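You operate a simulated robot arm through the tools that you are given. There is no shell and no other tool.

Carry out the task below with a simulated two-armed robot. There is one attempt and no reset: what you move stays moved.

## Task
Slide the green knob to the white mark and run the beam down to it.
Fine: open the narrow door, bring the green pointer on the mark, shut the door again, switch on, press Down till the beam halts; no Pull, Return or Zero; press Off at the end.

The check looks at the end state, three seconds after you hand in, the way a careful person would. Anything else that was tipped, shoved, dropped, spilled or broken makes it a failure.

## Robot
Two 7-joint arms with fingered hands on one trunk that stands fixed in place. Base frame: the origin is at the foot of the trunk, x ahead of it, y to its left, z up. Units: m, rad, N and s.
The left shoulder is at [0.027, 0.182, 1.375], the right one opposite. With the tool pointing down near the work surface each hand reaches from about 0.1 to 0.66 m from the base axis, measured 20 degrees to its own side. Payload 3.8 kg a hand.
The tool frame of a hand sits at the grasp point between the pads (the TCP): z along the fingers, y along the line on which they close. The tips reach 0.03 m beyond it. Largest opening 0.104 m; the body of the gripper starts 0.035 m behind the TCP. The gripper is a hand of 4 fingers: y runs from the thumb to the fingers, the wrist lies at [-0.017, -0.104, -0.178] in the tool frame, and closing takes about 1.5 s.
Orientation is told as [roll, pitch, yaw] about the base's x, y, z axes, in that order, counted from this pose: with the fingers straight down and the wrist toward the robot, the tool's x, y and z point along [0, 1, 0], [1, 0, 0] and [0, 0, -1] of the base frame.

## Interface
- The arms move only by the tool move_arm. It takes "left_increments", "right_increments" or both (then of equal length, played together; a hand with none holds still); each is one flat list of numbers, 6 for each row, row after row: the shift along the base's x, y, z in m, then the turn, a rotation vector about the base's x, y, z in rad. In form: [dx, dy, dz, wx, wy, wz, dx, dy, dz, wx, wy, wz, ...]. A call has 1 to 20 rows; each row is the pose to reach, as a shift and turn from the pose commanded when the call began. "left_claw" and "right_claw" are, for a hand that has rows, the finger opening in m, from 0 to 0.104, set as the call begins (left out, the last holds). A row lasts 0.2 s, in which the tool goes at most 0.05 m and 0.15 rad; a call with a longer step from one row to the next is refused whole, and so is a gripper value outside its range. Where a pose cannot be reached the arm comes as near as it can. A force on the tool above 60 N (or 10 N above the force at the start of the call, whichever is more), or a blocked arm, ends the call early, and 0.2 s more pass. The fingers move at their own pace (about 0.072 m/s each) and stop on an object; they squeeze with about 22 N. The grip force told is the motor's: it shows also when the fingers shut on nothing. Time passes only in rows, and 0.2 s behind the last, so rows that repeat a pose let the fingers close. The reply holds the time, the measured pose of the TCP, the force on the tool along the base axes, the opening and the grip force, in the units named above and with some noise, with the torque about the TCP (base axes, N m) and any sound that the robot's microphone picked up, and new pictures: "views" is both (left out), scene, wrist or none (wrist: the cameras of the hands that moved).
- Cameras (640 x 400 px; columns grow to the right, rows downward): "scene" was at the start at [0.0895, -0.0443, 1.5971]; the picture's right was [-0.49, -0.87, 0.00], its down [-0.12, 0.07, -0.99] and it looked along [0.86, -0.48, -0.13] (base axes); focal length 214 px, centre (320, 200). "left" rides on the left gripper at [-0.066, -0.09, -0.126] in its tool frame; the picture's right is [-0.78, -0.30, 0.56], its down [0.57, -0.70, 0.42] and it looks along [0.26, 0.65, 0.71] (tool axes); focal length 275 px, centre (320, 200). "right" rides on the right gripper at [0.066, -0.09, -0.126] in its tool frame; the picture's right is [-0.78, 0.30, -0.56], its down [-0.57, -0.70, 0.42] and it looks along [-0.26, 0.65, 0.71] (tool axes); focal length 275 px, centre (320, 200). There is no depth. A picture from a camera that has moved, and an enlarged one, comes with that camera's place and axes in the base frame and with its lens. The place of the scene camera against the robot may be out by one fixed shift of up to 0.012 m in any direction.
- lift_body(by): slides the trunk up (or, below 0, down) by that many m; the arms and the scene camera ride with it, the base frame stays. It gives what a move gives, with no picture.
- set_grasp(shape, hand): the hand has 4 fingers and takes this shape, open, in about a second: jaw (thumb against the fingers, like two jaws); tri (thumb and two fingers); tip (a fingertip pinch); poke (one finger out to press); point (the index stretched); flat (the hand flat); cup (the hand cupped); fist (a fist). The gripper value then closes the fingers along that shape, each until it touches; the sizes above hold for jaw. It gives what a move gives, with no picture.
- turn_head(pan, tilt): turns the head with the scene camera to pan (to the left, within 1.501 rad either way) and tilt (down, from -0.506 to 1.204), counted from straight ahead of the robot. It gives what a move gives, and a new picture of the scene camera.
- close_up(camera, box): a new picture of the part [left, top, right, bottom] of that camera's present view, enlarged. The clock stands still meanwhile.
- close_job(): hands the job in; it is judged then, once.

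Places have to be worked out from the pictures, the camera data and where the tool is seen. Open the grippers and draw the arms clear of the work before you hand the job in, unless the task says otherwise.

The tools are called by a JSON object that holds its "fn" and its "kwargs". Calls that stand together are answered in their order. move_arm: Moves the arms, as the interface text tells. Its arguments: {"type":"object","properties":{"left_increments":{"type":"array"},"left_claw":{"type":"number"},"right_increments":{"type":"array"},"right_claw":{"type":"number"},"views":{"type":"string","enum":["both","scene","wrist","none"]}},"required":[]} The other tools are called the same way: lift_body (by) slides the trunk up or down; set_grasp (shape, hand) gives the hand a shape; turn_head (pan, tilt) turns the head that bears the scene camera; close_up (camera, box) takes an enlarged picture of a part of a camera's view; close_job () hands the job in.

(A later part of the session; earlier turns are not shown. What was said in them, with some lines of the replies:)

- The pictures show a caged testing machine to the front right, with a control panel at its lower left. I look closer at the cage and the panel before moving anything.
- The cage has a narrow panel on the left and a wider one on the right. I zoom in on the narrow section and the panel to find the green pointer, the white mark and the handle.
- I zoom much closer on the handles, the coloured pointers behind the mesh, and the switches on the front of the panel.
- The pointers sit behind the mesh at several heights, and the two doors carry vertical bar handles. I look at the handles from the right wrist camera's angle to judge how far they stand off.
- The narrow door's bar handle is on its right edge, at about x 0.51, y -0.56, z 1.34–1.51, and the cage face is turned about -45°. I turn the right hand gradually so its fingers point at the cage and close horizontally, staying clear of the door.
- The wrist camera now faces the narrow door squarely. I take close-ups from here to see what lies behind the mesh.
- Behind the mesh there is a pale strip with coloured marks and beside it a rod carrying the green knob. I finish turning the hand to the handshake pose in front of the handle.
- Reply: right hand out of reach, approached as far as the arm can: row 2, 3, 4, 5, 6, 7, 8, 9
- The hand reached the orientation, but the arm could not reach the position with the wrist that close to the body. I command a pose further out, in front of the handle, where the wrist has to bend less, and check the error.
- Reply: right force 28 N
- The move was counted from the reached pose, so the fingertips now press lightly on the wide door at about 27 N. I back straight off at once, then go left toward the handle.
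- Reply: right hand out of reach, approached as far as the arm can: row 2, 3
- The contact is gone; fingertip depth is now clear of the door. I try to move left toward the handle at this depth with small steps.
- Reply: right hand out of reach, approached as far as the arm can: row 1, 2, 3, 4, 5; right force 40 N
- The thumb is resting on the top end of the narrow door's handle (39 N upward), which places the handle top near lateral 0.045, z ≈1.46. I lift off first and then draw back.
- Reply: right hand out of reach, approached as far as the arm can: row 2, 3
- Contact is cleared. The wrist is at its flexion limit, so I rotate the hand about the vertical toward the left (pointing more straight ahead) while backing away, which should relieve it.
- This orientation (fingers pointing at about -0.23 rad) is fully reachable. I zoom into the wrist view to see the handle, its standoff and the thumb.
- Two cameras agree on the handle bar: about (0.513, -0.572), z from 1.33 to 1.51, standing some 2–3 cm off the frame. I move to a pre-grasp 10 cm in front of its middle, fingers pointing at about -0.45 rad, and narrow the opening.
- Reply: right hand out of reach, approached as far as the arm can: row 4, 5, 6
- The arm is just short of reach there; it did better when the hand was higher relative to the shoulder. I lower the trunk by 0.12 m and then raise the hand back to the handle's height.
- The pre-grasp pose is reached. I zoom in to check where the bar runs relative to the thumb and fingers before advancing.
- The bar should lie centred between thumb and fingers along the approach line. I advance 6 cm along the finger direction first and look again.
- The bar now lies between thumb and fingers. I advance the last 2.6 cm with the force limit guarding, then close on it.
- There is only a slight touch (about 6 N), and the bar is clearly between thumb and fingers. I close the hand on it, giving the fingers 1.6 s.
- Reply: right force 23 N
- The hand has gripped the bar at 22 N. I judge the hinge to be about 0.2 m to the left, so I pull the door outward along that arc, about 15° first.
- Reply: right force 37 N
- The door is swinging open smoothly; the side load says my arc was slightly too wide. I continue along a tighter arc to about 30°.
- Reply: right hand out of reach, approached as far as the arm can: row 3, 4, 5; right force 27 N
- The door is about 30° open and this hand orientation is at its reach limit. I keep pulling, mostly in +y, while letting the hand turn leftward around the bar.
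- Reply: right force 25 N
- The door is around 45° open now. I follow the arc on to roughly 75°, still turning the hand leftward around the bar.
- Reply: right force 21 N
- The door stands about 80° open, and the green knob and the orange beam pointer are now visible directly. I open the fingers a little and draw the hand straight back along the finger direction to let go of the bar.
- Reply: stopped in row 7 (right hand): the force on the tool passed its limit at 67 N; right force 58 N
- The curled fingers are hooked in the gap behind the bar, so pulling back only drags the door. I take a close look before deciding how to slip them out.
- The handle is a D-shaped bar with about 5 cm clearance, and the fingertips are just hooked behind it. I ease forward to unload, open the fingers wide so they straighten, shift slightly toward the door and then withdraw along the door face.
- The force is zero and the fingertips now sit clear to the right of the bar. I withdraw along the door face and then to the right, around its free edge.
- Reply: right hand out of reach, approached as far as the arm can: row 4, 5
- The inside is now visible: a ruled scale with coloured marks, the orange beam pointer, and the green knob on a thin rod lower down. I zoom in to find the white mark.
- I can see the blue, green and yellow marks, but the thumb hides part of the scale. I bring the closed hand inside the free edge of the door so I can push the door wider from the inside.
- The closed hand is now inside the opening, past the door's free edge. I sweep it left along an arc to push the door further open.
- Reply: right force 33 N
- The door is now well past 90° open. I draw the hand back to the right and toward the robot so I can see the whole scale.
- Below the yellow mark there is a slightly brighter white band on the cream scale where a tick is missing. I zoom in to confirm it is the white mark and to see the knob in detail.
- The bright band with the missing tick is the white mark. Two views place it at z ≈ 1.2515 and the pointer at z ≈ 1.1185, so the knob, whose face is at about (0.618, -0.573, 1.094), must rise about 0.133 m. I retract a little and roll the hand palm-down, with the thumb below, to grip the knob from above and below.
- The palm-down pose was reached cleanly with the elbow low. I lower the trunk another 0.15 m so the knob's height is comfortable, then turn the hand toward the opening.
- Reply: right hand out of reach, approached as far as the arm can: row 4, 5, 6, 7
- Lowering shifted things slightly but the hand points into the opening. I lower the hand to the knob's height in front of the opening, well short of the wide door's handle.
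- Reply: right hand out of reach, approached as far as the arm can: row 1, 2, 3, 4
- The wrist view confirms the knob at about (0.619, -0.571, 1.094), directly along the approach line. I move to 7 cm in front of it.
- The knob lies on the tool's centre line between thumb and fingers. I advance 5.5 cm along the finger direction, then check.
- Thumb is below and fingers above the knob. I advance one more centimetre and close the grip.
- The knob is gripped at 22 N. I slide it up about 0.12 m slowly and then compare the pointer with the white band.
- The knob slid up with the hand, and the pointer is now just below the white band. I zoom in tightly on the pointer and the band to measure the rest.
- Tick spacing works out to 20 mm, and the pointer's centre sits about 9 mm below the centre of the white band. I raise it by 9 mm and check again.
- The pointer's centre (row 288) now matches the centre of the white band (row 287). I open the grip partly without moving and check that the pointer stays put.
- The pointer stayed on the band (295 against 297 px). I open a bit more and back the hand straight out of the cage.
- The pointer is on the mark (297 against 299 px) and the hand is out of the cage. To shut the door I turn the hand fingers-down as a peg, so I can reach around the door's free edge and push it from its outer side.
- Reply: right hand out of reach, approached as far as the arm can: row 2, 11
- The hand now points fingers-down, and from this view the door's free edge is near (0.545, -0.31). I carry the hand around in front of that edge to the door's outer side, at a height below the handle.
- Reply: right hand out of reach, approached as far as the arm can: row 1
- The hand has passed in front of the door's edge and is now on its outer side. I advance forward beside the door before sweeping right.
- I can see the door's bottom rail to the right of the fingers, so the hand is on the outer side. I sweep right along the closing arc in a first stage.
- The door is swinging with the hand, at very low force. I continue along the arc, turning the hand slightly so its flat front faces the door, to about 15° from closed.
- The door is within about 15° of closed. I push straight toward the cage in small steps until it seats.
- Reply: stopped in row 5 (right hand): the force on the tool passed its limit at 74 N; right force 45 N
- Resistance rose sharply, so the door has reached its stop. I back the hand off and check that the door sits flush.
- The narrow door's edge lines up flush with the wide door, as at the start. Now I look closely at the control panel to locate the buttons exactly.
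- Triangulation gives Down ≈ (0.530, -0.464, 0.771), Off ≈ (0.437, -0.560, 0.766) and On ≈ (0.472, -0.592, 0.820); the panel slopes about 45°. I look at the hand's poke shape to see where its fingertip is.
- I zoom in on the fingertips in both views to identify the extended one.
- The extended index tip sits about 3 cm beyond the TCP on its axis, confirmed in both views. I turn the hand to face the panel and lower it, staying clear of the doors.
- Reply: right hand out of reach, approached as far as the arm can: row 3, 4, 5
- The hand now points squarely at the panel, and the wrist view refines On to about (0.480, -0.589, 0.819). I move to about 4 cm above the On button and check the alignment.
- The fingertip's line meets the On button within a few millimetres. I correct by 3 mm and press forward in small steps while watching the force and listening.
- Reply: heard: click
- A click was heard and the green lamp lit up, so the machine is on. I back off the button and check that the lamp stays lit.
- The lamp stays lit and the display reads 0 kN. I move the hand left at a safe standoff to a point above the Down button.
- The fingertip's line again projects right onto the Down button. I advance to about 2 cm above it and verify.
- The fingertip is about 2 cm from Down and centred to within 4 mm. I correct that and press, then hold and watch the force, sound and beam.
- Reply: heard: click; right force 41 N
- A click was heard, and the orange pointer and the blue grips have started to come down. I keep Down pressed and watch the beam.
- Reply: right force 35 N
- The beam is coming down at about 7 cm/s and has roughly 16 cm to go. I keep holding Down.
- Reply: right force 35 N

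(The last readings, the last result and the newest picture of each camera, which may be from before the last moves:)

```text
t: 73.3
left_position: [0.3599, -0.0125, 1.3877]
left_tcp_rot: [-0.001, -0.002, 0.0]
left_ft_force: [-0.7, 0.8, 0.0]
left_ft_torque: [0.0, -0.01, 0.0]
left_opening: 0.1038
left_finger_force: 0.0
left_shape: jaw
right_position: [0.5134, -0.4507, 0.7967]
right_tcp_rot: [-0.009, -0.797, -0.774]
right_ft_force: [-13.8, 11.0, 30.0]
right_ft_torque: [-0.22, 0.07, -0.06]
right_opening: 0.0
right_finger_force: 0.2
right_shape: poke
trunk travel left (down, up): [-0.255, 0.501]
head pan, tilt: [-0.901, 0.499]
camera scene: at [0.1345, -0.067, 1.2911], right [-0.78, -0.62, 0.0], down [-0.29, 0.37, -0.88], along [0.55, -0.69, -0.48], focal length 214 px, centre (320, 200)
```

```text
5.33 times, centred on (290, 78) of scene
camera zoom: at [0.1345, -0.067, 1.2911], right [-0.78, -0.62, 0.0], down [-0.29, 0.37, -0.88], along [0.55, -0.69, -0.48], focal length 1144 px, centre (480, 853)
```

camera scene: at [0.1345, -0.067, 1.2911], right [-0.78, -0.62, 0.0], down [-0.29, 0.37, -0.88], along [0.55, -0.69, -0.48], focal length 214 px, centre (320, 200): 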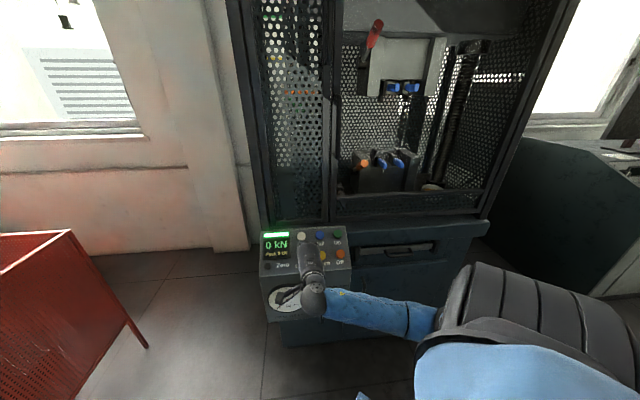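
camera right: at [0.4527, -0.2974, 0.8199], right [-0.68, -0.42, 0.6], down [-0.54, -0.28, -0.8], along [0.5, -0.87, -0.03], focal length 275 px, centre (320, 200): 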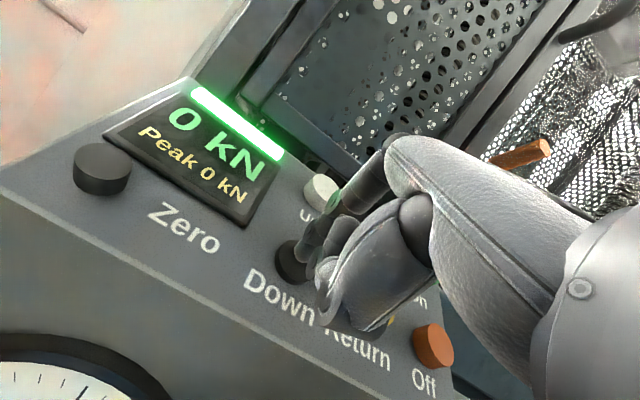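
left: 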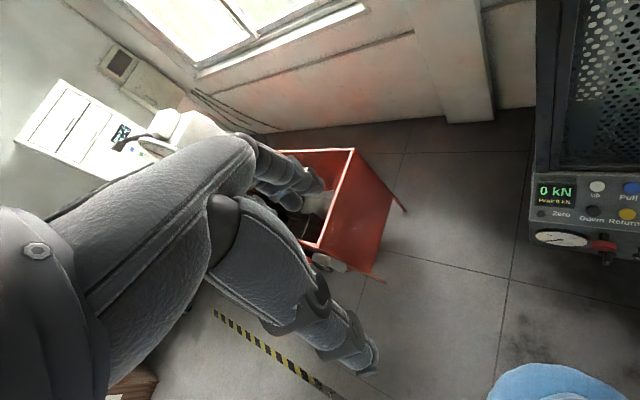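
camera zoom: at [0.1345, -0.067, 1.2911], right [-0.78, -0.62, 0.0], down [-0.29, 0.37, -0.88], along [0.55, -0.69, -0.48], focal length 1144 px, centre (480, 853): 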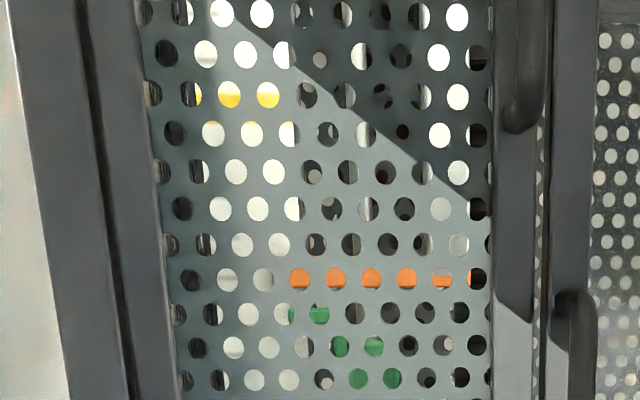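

The orange pointer is just above the green one. I keep Down pressed until it halts.

{"fn": "move_arm", "kwargs": {"right_increments": [0, 0, 0, 0, 0, 0, 0, 0, 0, 0, 0, 0, 0, 0, 0, 0, 0, 0, 0, 0, 0, 0, 0, 0, 0, 0, 0, 0, 0, 0], "views": "scene"}}

{"fn": "close_up", "kwargs": {"camera": "scene", "box": [230, 40, 350, 115]}}

{"fn": "close_up", "kwargs": {"camera": "scene", "box": [250, 220, 370, 310]}}

```text
t: 74.5
left_position: [0.3607, -0.0125, 1.388]
left_tcp_rot: [-0.002, -0.004, 0.003]
left_ft_force: [0.4, 0.3, -0.3]
left_ft_torque: [-0.03, 0.0, 0.0]
left_opening: 0.1038
left_finger_force: 0.2
left_shape: jaw
right_position: [0.5143, -0.4514, 0.7966]
right_tcp_rot: [-0.007, -0.799, -0.775]
right_ft_force: [-14.0, 11.2, 29.4]
right_ft_torque: [-0.23, 0.07, -0.11]
right_opening: 0.0001
right_finger_force: 0.1
right_shape: poke
trunk travel left (down, up): [-0.255, 0.501]
head pan, tilt: [-0.901, 0.499]
camera scene: at [0.1345, -0.067, 1.2911], right [-0.78, -0.62, 0.0], down [-0.29, 0.37, -0.88], along [0.55, -0.69, -0.48], focal length 214 px, centre (320, 200)
```

scene: 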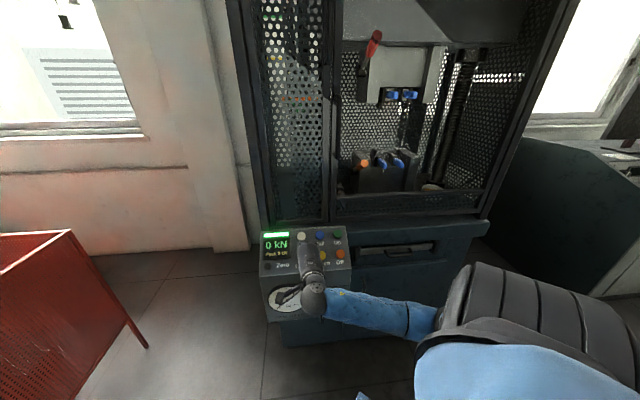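

```text
5.33 times, centred on (290, 78) of scene
camera zoom: at [0.1345, -0.067, 1.2911], right [-0.78, -0.62, 0.0], down [-0.29, 0.37, -0.88], along [0.55, -0.69, -0.48], focal length 1144 px, centre (480, 853)
```

zoom: 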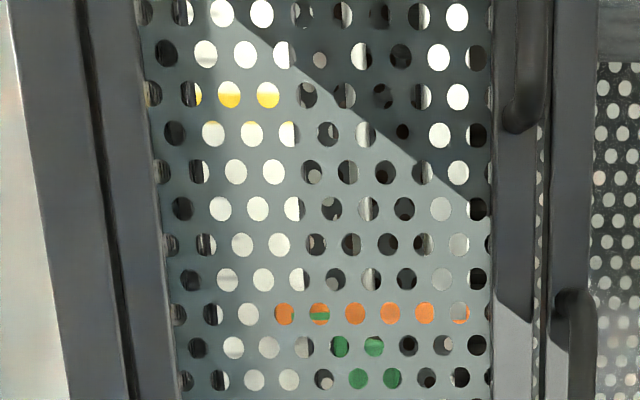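

```text
4.44 times, centred on (310, 265) of scene
camera zoom: at [0.1345, -0.067, 1.2911], right [-0.78, -0.62, 0.0], down [-0.29, 0.37, -0.88], along [0.55, -0.69, -0.48], focal length 953 px, centre (364, -89)
```

zoom: 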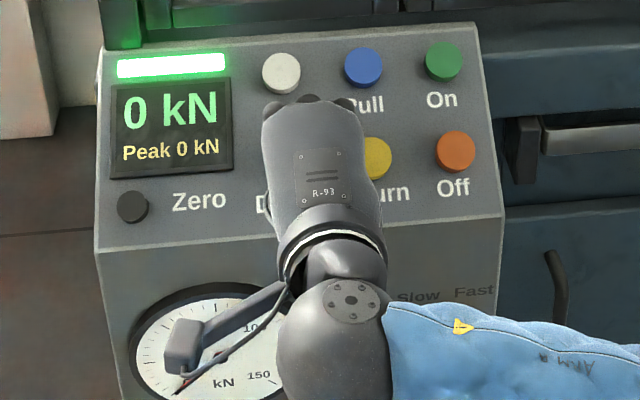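

The orange pointer has met the green one. I hold Down a little longer to make sure the beam has truly halted.

{"fn": "move_arm", "kwargs": {"right_increments": [0, 0, 0, 0, 0, 0, 0, 0, 0, 0, 0, 0, 0, 0, 0, 0, 0, 0, 0, 0, 0, 0, 0, 0], "views": "scene"}}

{"fn": "close_up", "kwargs": {"camera": "scene", "box": [230, 40, 350, 115]}}

```text
t: 75.5
left_position: [0.359, -0.0126, 1.3869]
left_tcp_rot: [-0.003, -0.003, 0.002]
left_ft_force: [0.6, 0.2, 0.0]
left_ft_torque: [-0.02, 0.04, 0.03]
left_opening: 0.1038
left_finger_force: 0.1
left_shape: jaw
right_position: [0.5148, -0.4507, 0.795]
right_tcp_rot: [-0.007, -0.798, -0.775]
right_ft_force: [-14.6, 11.0, 30.4]
right_ft_torque: [-0.21, 0.0, -0.11]
right_opening: 0.0001
right_finger_force: 0.2
right_shape: poke
trunk travel left (down, up): [-0.255, 0.501]
head pan, tilt: [-0.901, 0.499]
camera scene: at [0.1345, -0.067, 1.2911], right [-0.78, -0.62, 0.0], down [-0.29, 0.37, -0.88], along [0.55, -0.69, -0.48], focal length 214 px, centre (320, 200)
```

scene: 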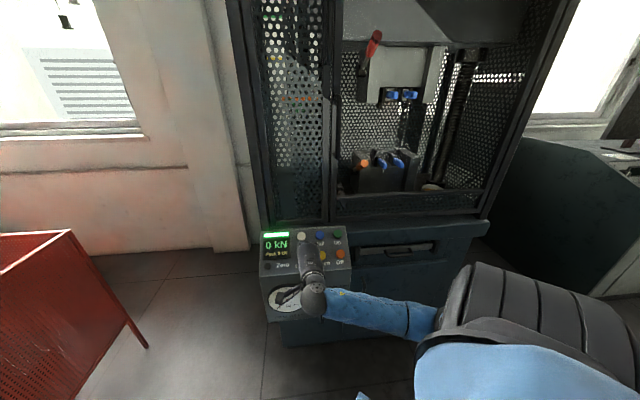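

```text
5.33 times, centred on (290, 78) of scene
camera zoom: at [0.1345, -0.067, 1.2911], right [-0.78, -0.62, 0.0], down [-0.29, 0.37, -0.88], along [0.55, -0.69, -0.48], focal length 1144 px, centre (480, 853)
```

zoom: 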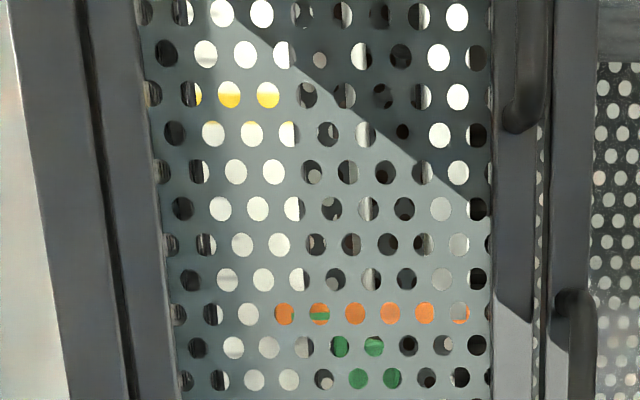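

The beam has halted with the orange pointer on the green one. I release Down by backing straight off.

{"fn": "move_arm", "kwargs": {"right_increments": [-0.0125, 0.0126, 0.0176, 0, 0, 0, -0.025, 0.0252, 0.0352, 0, 0, 0, -0.038, 0.038, 0.0535, 0, 0, 0], "views": "both"}}

{"fn": "close_up", "kwargs": {"camera": "scene", "box": [230, 40, 350, 115]}}

```text
t: 76.3
left_position: [0.3638, -0.0149, 1.3856]
left_tcp_rot: [0.0, 0.001, 0.003]
left_ft_force: [0.1, 0.5, 0.3]
left_ft_torque: [-0.04, -0.02, -0.02]
left_opening: 0.1038
left_finger_force: 0.0
left_shape: jaw
right_position: [0.4779, -0.4159, 0.844]
right_tcp_rot: [-0.011, -0.786, -0.773]
right_ft_force: [0.6, 0.0, 0.1]
right_ft_torque: [0.0, 0.01, 0.07]
right_opening: 0.0
right_finger_force: 0.0
right_shape: poke
trunk travel left (down, up): [-0.255, 0.501]
head pan, tilt: [-0.901, 0.499]
camera scene: at [0.1383, -0.0701, 1.2903], right [-0.78, -0.62, 0.0], down [-0.3, 0.37, -0.88], along [0.55, -0.69, -0.48], focal length 214 px, centre (320, 200)
camera right: at [0.416, -0.2612, 0.869], right [-0.67, -0.42, 0.61], down [-0.55, -0.27, -0.79], along [0.5, -0.87, -0.04], focal length 275 px, centre (320, 200)
```

scene: 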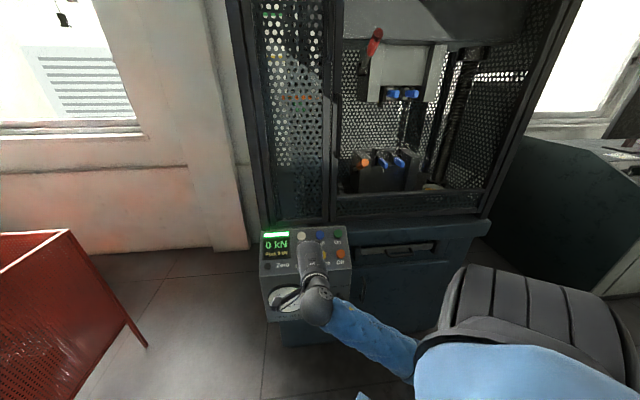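
right: 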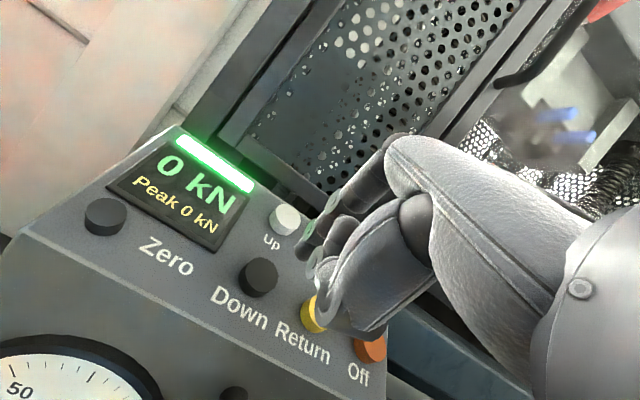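

```text
5.33 times, centred on (290, 78) of scene
camera zoom: at [0.1383, -0.0701, 1.2903], right [-0.78, -0.62, 0.0], down [-0.3, 0.37, -0.88], along [0.55, -0.69, -0.48], focal length 1144 px, centre (480, 853)
```

zoom: 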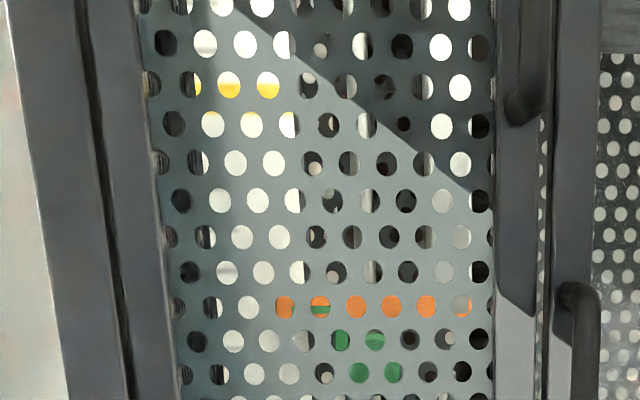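

Down is released and the beam stays put. I move right at a safe standoff to above the Off button.

{"fn": "move_arm", "kwargs": {"right_increments": [-0.015, -0.02, 0.01, 0, 0, 0, -0.03, -0.045, 0.015, 0, 0, 0, -0.048, -0.075, 0.01, 0, 0, 0, -0.065, -0.1, 0.0, 0, 0, 0, -0.08, -0.1094, -0.0235, 0, 0, 0, -0.08, -0.1094, -0.0235, 0, 0, 0], "views": "both"}}

{"fn": "close_up", "kwargs": {"camera": "right", "box": [200, 200, 360, 320]}}

```text
t: 77.7
left_position: [0.3641, -0.016, 1.3855]
left_tcp_rot: [0.001, 0.001, 0.002]
left_ft_force: [0.0, -0.9, 0.0]
left_ft_torque: [0.01, -0.05, 0.01]
left_opening: 0.1035
left_finger_force: 0.1
left_shape: jaw
right_position: [0.3976, -0.5242, 0.822]
right_tcp_rot: [-0.01, -0.786, -0.773]
right_ft_force: [-0.1, 0.5, -0.9]
right_ft_torque: [-0.01, -0.04, -0.01]
right_opening: 0.0
right_finger_force: 0.0
right_shape: poke
trunk travel left (down, up): [-0.255, 0.501]
head pan, tilt: [-0.901, 0.499]
camera scene: at [0.1384, -0.0705, 1.2904], right [-0.78, -0.62, 0.0], down [-0.3, 0.38, -0.88], along [0.55, -0.69, -0.48], focal length 214 px, centre (320, 200)
camera right: at [0.3362, -0.3704, 0.847], right [-0.67, -0.42, 0.61], down [-0.55, -0.27, -0.79], along [0.5, -0.87, -0.04], focal length 275 px, centre (320, 200)
```

scene: 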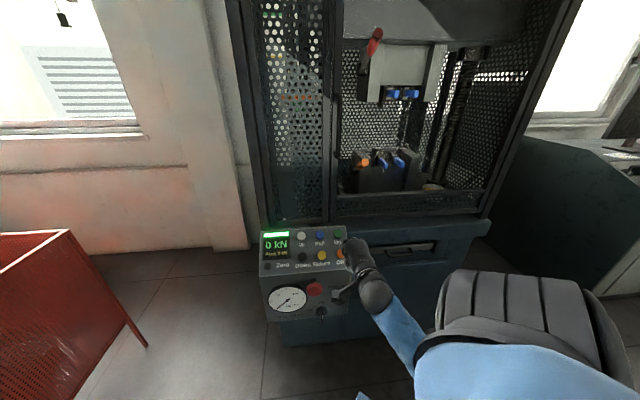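
right: 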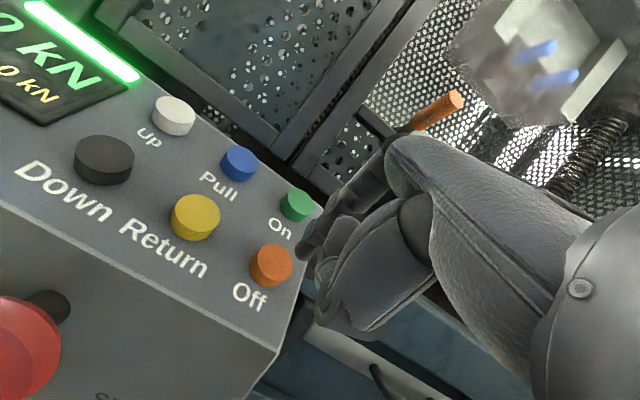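

```text
3.33 times, centred on (280, 260) of right
camera zoom: at [0.3362, -0.3704, 0.847], right [-0.67, -0.42, 0.61], down [-0.55, -0.27, -0.79], along [0.5, -0.87, -0.04], focal length 918 px, centre (453, 0)
```

zoom: 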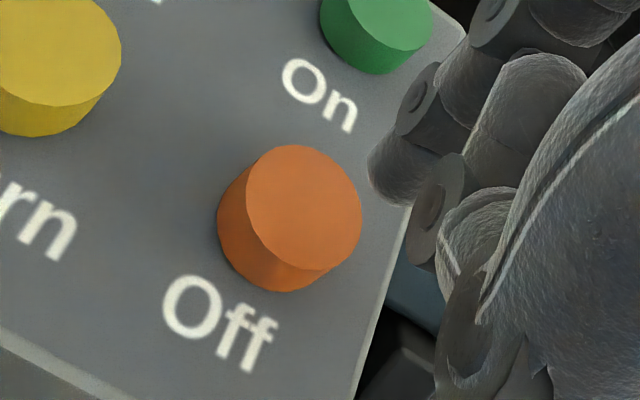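

The fingertip line is within 5 mm of the Off button's centre and clear of Return. I correct it and press Off in small steps.

{"fn": "move_arm", "kwargs": {"right_increments": [0.0134, -0.0098, -0.0118, 0, 0, 0, 0.0184, -0.0148, -0.0188, 0, 0, 0, 0.0214, -0.0178, -0.023, 0, 0, 0, 0.0234, -0.0199, -0.0259, 0, 0, 0, 0.0249, -0.0214, -0.028, 0, 0, 0], "views": "both"}}

```text
t: 78.9
left_position: [0.3614, -0.0142, 1.3867]
left_tcp_rot: [-0.002, -0.003, 0.002]
left_ft_force: [0.0, -0.3, -0.8]
left_ft_torque: [-0.03, -0.03, 0.02]
left_opening: 0.1039
left_finger_force: 0.0
left_shape: jaw
right_position: [0.4214, -0.5443, 0.798]
right_tcp_rot: [-0.01, -0.795, -0.772]
right_ft_force: [-13.0, 11.6, 18.2]
right_ft_torque: [-0.04, 0.21, -0.15]
right_opening: 0.0
right_finger_force: 0.1
right_shape: poke
trunk travel left (down, up): [-0.255, 0.501]
head pan, tilt: [-0.901, 0.499]
heard: click
camera scene: at [0.1353, -0.0674, 1.2912], right [-0.78, -0.62, 0.0], down [-0.3, 0.37, -0.88], along [0.55, -0.69, -0.48], focal length 214 px, centre (320, 200)
camera right: at [0.3598, -0.3903, 0.8218], right [-0.68, -0.41, 0.61], down [-0.54, -0.28, -0.79], along [0.5, -0.87, -0.03], focal length 275 px, centre (320, 200)
```

scene: 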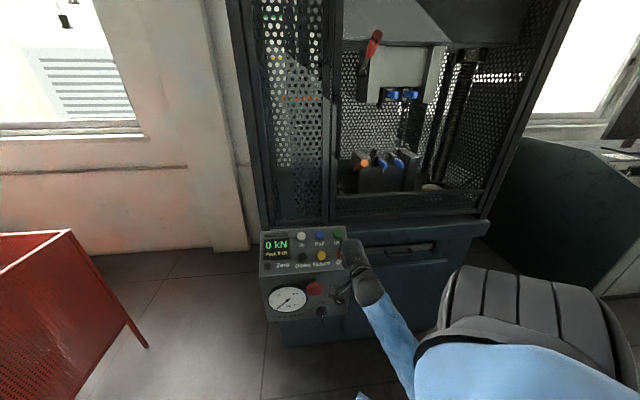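
right: 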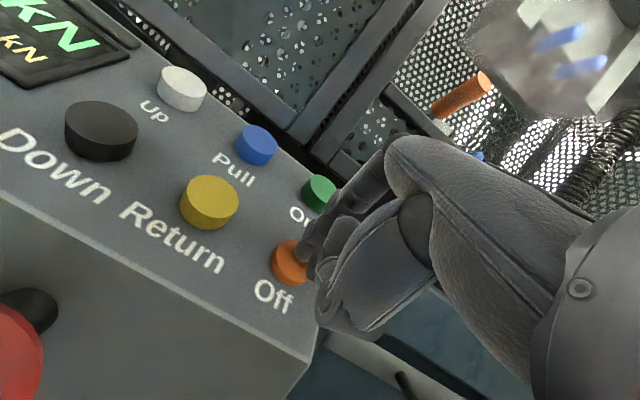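

A click was heard and the lamp is out: the machine is off. I back away from the panel and raise the arm clear.

{"fn": "move_arm", "kwargs": {"right_increments": [-0.01, 0.01, 0.0141, 0, 0, 0, -0.02, 0.02, 0.0285, 0, 0, 0, -0.024, 0.026, 0.055, 0, 0, 0, -0.026, 0.03, 0.09, 0, 0, 0, -0.028, 0.03, 0.125, 0, 0, 0, -0.03, 0.03, 0.16, 0, 0, 0], "views": "both"}}

{"fn": "close_up", "kwargs": {"camera": "scene", "box": [250, 220, 370, 310]}}

{"fn": "close_up", "kwargs": {"camera": "scene", "box": [230, 40, 350, 115]}}

```text
t: 80.3
left_position: [0.3647, -0.0159, 1.3861]
left_tcp_rot: [-0.001, 0.001, 0.002]
left_ft_force: [0.6, 0.2, 0.5]
left_ft_torque: [0.03, 0.01, 0.0]
left_opening: 0.1039
left_finger_force: 0.2
left_shape: jaw
right_position: [0.4068, -0.5287, 0.943]
right_tcp_rot: [-0.009, -0.784, -0.772]
right_ft_force: [-0.4, -0.2, -0.8]
right_ft_torque: [0.01, -0.01, 0.01]
right_opening: 0.0
right_finger_force: 0.1
right_shape: poke
right hand out of reach, approached as far as the arm can: row 5, 6
trunk travel left (down, up): [-0.255, 0.501]
head pan, tilt: [-0.901, 0.499]
camera scene: at [0.1386, -0.0705, 1.2903], right [-0.78, -0.62, 0.0], down [-0.3, 0.38, -0.88], along [0.55, -0.69, -0.48], focal length 214 px, centre (320, 200)
camera right: at [0.3452, -0.3746, 0.9688], right [-0.67, -0.42, 0.61], down [-0.55, -0.27, -0.79], along [0.5, -0.87, -0.04], focal length 275 px, centre (320, 200)
```

scene: 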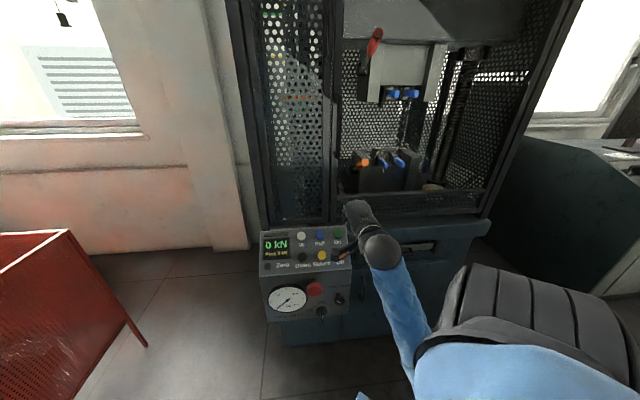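
right: 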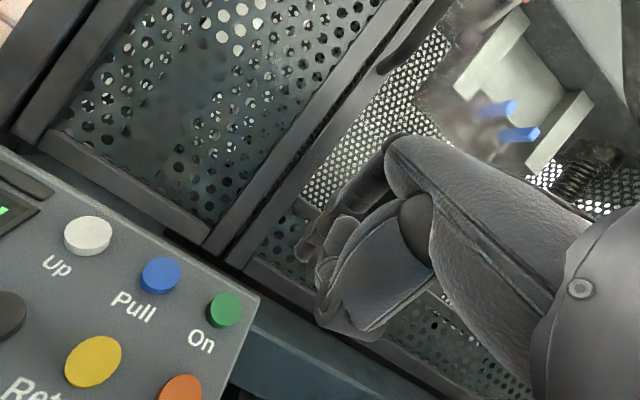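

```text
4.44 times, centred on (310, 265) of scene
camera zoom: at [0.1386, -0.0705, 1.2903], right [-0.78, -0.62, 0.0], down [-0.3, 0.38, -0.88], along [0.55, -0.69, -0.48], focal length 953 px, centre (364, -89)
```

zoom: 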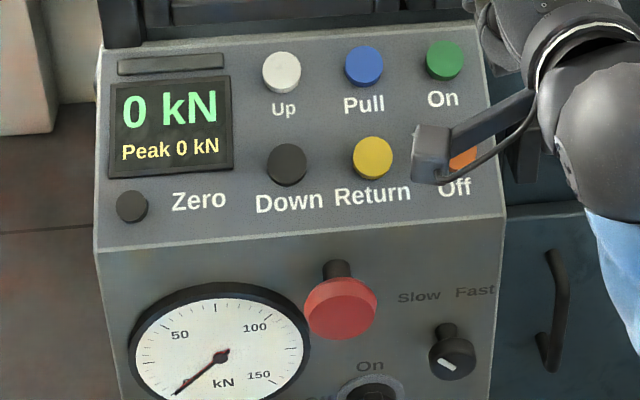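

```text
5.33 times, centred on (290, 78) of scene
camera zoom: at [0.1386, -0.0705, 1.2903], right [-0.78, -0.62, 0.0], down [-0.3, 0.38, -0.88], along [0.55, -0.69, -0.48], focal length 1144 px, centre (480, 853)
```

zoom: 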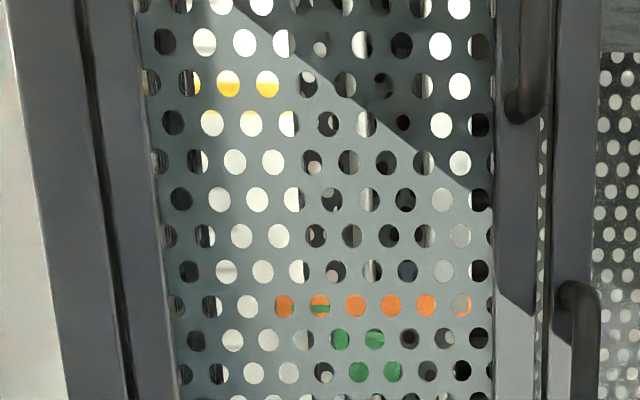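

The lamp is off, the door is shut, and the orange pointer rests on the green one. I turn the hand back to fingers-down and draw the arm away from the machine.

{"fn": "move_arm", "kwargs": {"right_increments": [-0.002, 0.013, 0.02, 0.0932, 0.0953, 0, -0.004, 0.026, 0.04, 0.1864, 0.1907, 0, -0.006, 0.04, 0.065, 0.2796, 0.286, 0, -0.008, 0.054, 0.09, 0.3728, 0.3813, 0, -0.01, 0.067, 0.11, 0.466, 0.4767, 0, -0.02, 0.08, 0.13, 0.5592, 0.572, 0, -0.04, 0.09, 0.16, 0.5592, 0.572, 0, -0.06, 0.1, 0.2, 0.5592, 0.572, 0], "views": "scene"}}

{"fn": "set_grasp", "kwargs": {"shape": "jaw", "hand": "right"}}

{"fn": "close_up", "kwargs": {"camera": "scene", "box": [266, 82, 306, 107]}}

```text
t: 82.1
left_position: [0.3627, -0.0151, 1.3868]
left_tcp_rot: [0.0, -0.002, 0.002]
left_ft_force: [-0.3, 0.1, -0.2]
left_ft_torque: [-0.03, 0.03, 0.0]
left_opening: 0.1038
left_finger_force: 0.0
left_shape: jaw
right_position: [0.347, -0.4291, 1.1445]
right_tcp_rot: [-0.011, 0.012, -0.774]
right_ft_force: [-0.7, 0.2, 0.4]
right_ft_torque: [0.0, -0.02, -0.03]
right_opening: 0.0
right_finger_force: 0.0
right_shape: poke
right hand out of reach, approached as far as the arm can: row 1, 2, 3
trunk travel left (down, up): [-0.255, 0.501]
head pan, tilt: [-0.901, 0.499]
camera scene: at [0.1368, -0.0692, 1.2907], right [-0.78, -0.62, 0.0], down [-0.3, 0.37, -0.88], along [0.55, -0.69, -0.48], focal length 214 px, centre (320, 200)
```

scene: 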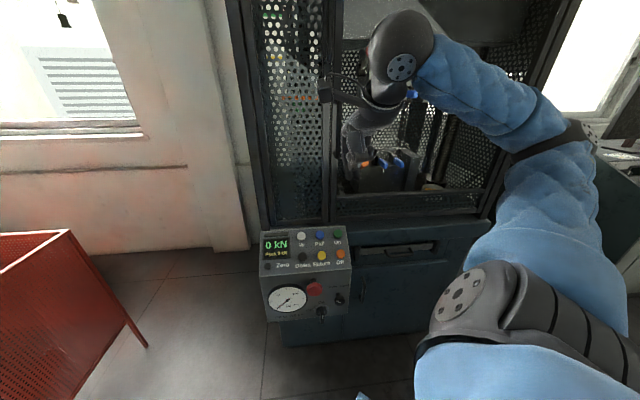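

```text
t: 83.0
left_position: [0.3635, -0.0151, 1.3864]
left_tcp_rot: [0.0, 0.0, 0.001]
left_ft_force: [0.9, -0.2, -0.4]
left_ft_torque: [0.03, -0.02, 0.01]
left_opening: 0.104
left_finger_force: 0.3
left_shape: jaw
right_position: [0.3489, -0.4302, 1.143]
right_tcp_rot: [-0.011, 0.013, -0.773]
right_ft_force: [0.3, 0.5, 0.4]
right_ft_torque: [-0.02, 0.02, -0.01]
right_opening: 0.1038
right_finger_force: 0.2
right_shape: jaw
trunk travel left (down, up): [-0.255, 0.501]
head pan, tilt: [-0.901, 0.499]
```

```text
16.00 times, centred on (286, 94) of scene
camera zoom: at [0.1383, -0.0703, 1.2904], right [-0.78, -0.62, 0.0], down [-0.3, 0.38, -0.88], along [0.55, -0.69, -0.48], focal length 3432 px, centre (864, 1888)
```

zoom: 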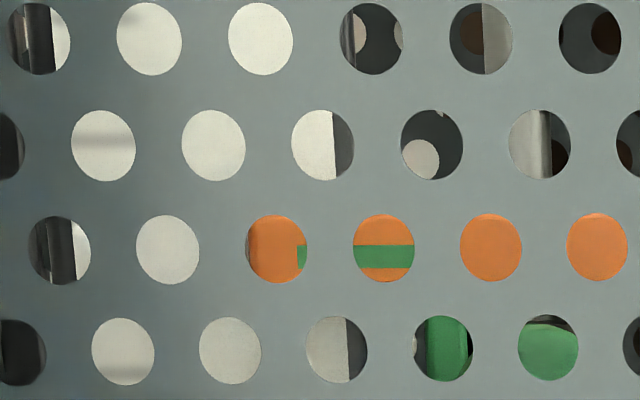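

The pointer's centre still matches the white band's centre, and the orange pointer rests on it. I draw the opened hand a bit further back and take a last overall look.

{"fn": "move_arm", "kwargs": {"right_increments": [-0.01, 0.015, 0.03, 0, 0, 0, -0.02, 0.03, 0.06, 0, 0, 0, -0.03, 0.05, 0.09, 0, 0, 0, -0.03, 0.05, 0.09, 0, 0, 0], "right_claw": 0.104, "views": "both"}}

{"fn": "turn_head", "kwargs": {"pan": -0.8, "tilt": 0.25}}

{"fn": "close_up", "kwargs": {"camera": "scene", "box": [180, 60, 420, 330]}}

```text
t: 84.0
left_position: [0.3647, -0.016, 1.3859]
left_tcp_rot: [0.001, 0.001, 0.004]
left_ft_force: [0.5, 0.0, 0.2]
left_ft_torque: [-0.02, -0.02, 0.01]
left_opening: 0.1036
left_finger_force: 0.1
left_shape: jaw
right_position: [0.3175, -0.38, 1.2323]
right_tcp_rot: [-0.009, 0.012, -0.773]
right_ft_force: [0.4, -0.1, 0.1]
right_ft_torque: [0.05, 0.08, 0.0]
right_opening: 0.1038
right_finger_force: 0.0
right_shape: jaw
trunk travel left (down, up): [-0.255, 0.501]
head pan, tilt: [-0.901, 0.499]
camera scene: at [0.1389, -0.0713, 1.2902], right [-0.78, -0.62, 0.0], down [-0.3, 0.38, -0.88], along [0.55, -0.69, -0.48], focal length 214 px, centre (320, 200)
camera right: at [0.3022, -0.2703, 1.3597], right [-0.32, -0.76, 0.56], down [-0.91, 0.08, -0.41], along [0.27, -0.64, -0.72], focal length 275 px, centre (320, 200)
```

scene: 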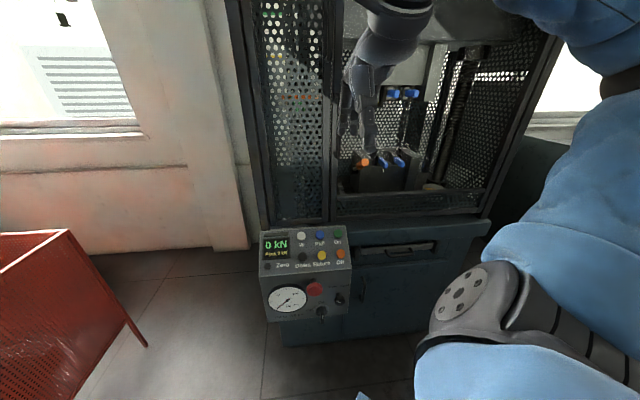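
right: 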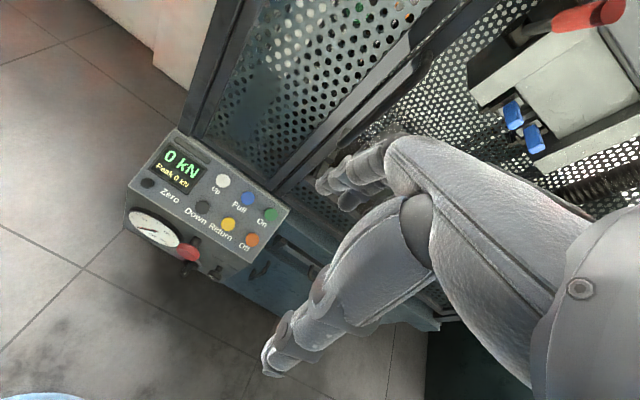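

```text
t: 84.8
left_position: [0.3633, -0.0155, 1.3855]
left_tcp_rot: [0.001, 0.0, 0.003]
left_ft_force: [-0.2, 0.7, -0.1]
left_ft_torque: [0.03, 0.0, -0.01]
left_opening: 0.1037
left_finger_force: 0.1
left_shape: jaw
right_position: [0.3175, -0.3799, 1.2327]
right_tcp_rot: [-0.012, 0.013, -0.774]
right_ft_force: [-0.4, 0.1, -0.1]
right_ft_torque: [0.01, 0.02, 0.02]
right_opening: 0.1041
right_finger_force: 0.0
right_shape: jaw
trunk travel left (down, up): [-0.255, 0.501]
head pan, tilt: [-0.799, 0.25]
camera scene: at [0.1469, -0.0661, 1.3134], right [-0.72, -0.7, 0.0], down [-0.17, 0.18, -0.97], along [0.68, -0.69, -0.25], focal length 214 px, centre (320, 200)
```

scene: 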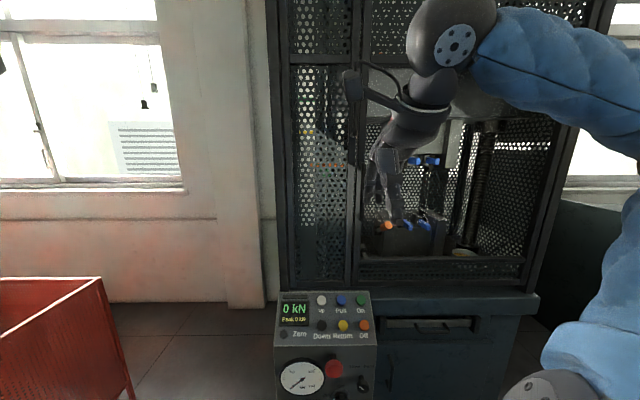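

```text
1.48 times, centred on (300, 195) of scene
camera zoom: at [0.1469, -0.0661, 1.3134], right [-0.72, -0.7, 0.0], down [-0.17, 0.18, -0.97], along [0.68, -0.69, -0.25], focal length 318 px, centre (350, 207)
```

zoom: 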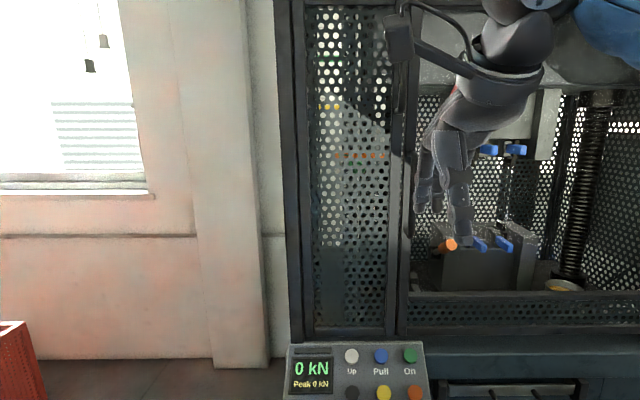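

Everything is in place: the narrow door is flush, the lamp is off, the beam stands at the green pointer on the white mark, and both hands are open and clear. I hand the job in.

{"fn": "close_job", "kwargs": {}}

```text
The job is handed in.
```

The job is done and handed in; I haven't seen the check's result.

- **Pointer:** the green pointer sits on the white mark, within about 1 mm as far as the camera shows.
- **Door:** the narrow door was opened, then shut again, and its edge lines up flush with the wide door.
- **Beam:** I switched on with On and held Down until the beam stopped. The orange beam pointer now rests on the green one.
- **Finish:** I pressed Off and the green lamp went out. Pull, Return and Zero were never touched, and the display reads 0 kN.
- **Hands:** both are open and clear of the machine.

While lining up the hand I bumped the machine twice, once on the wide door (about 27 N) and once on the narrow door's handle (about 40 N). The narrow door also took firm pulls and pushes of up to about 75 N. I saw no damage and nothing out of place.
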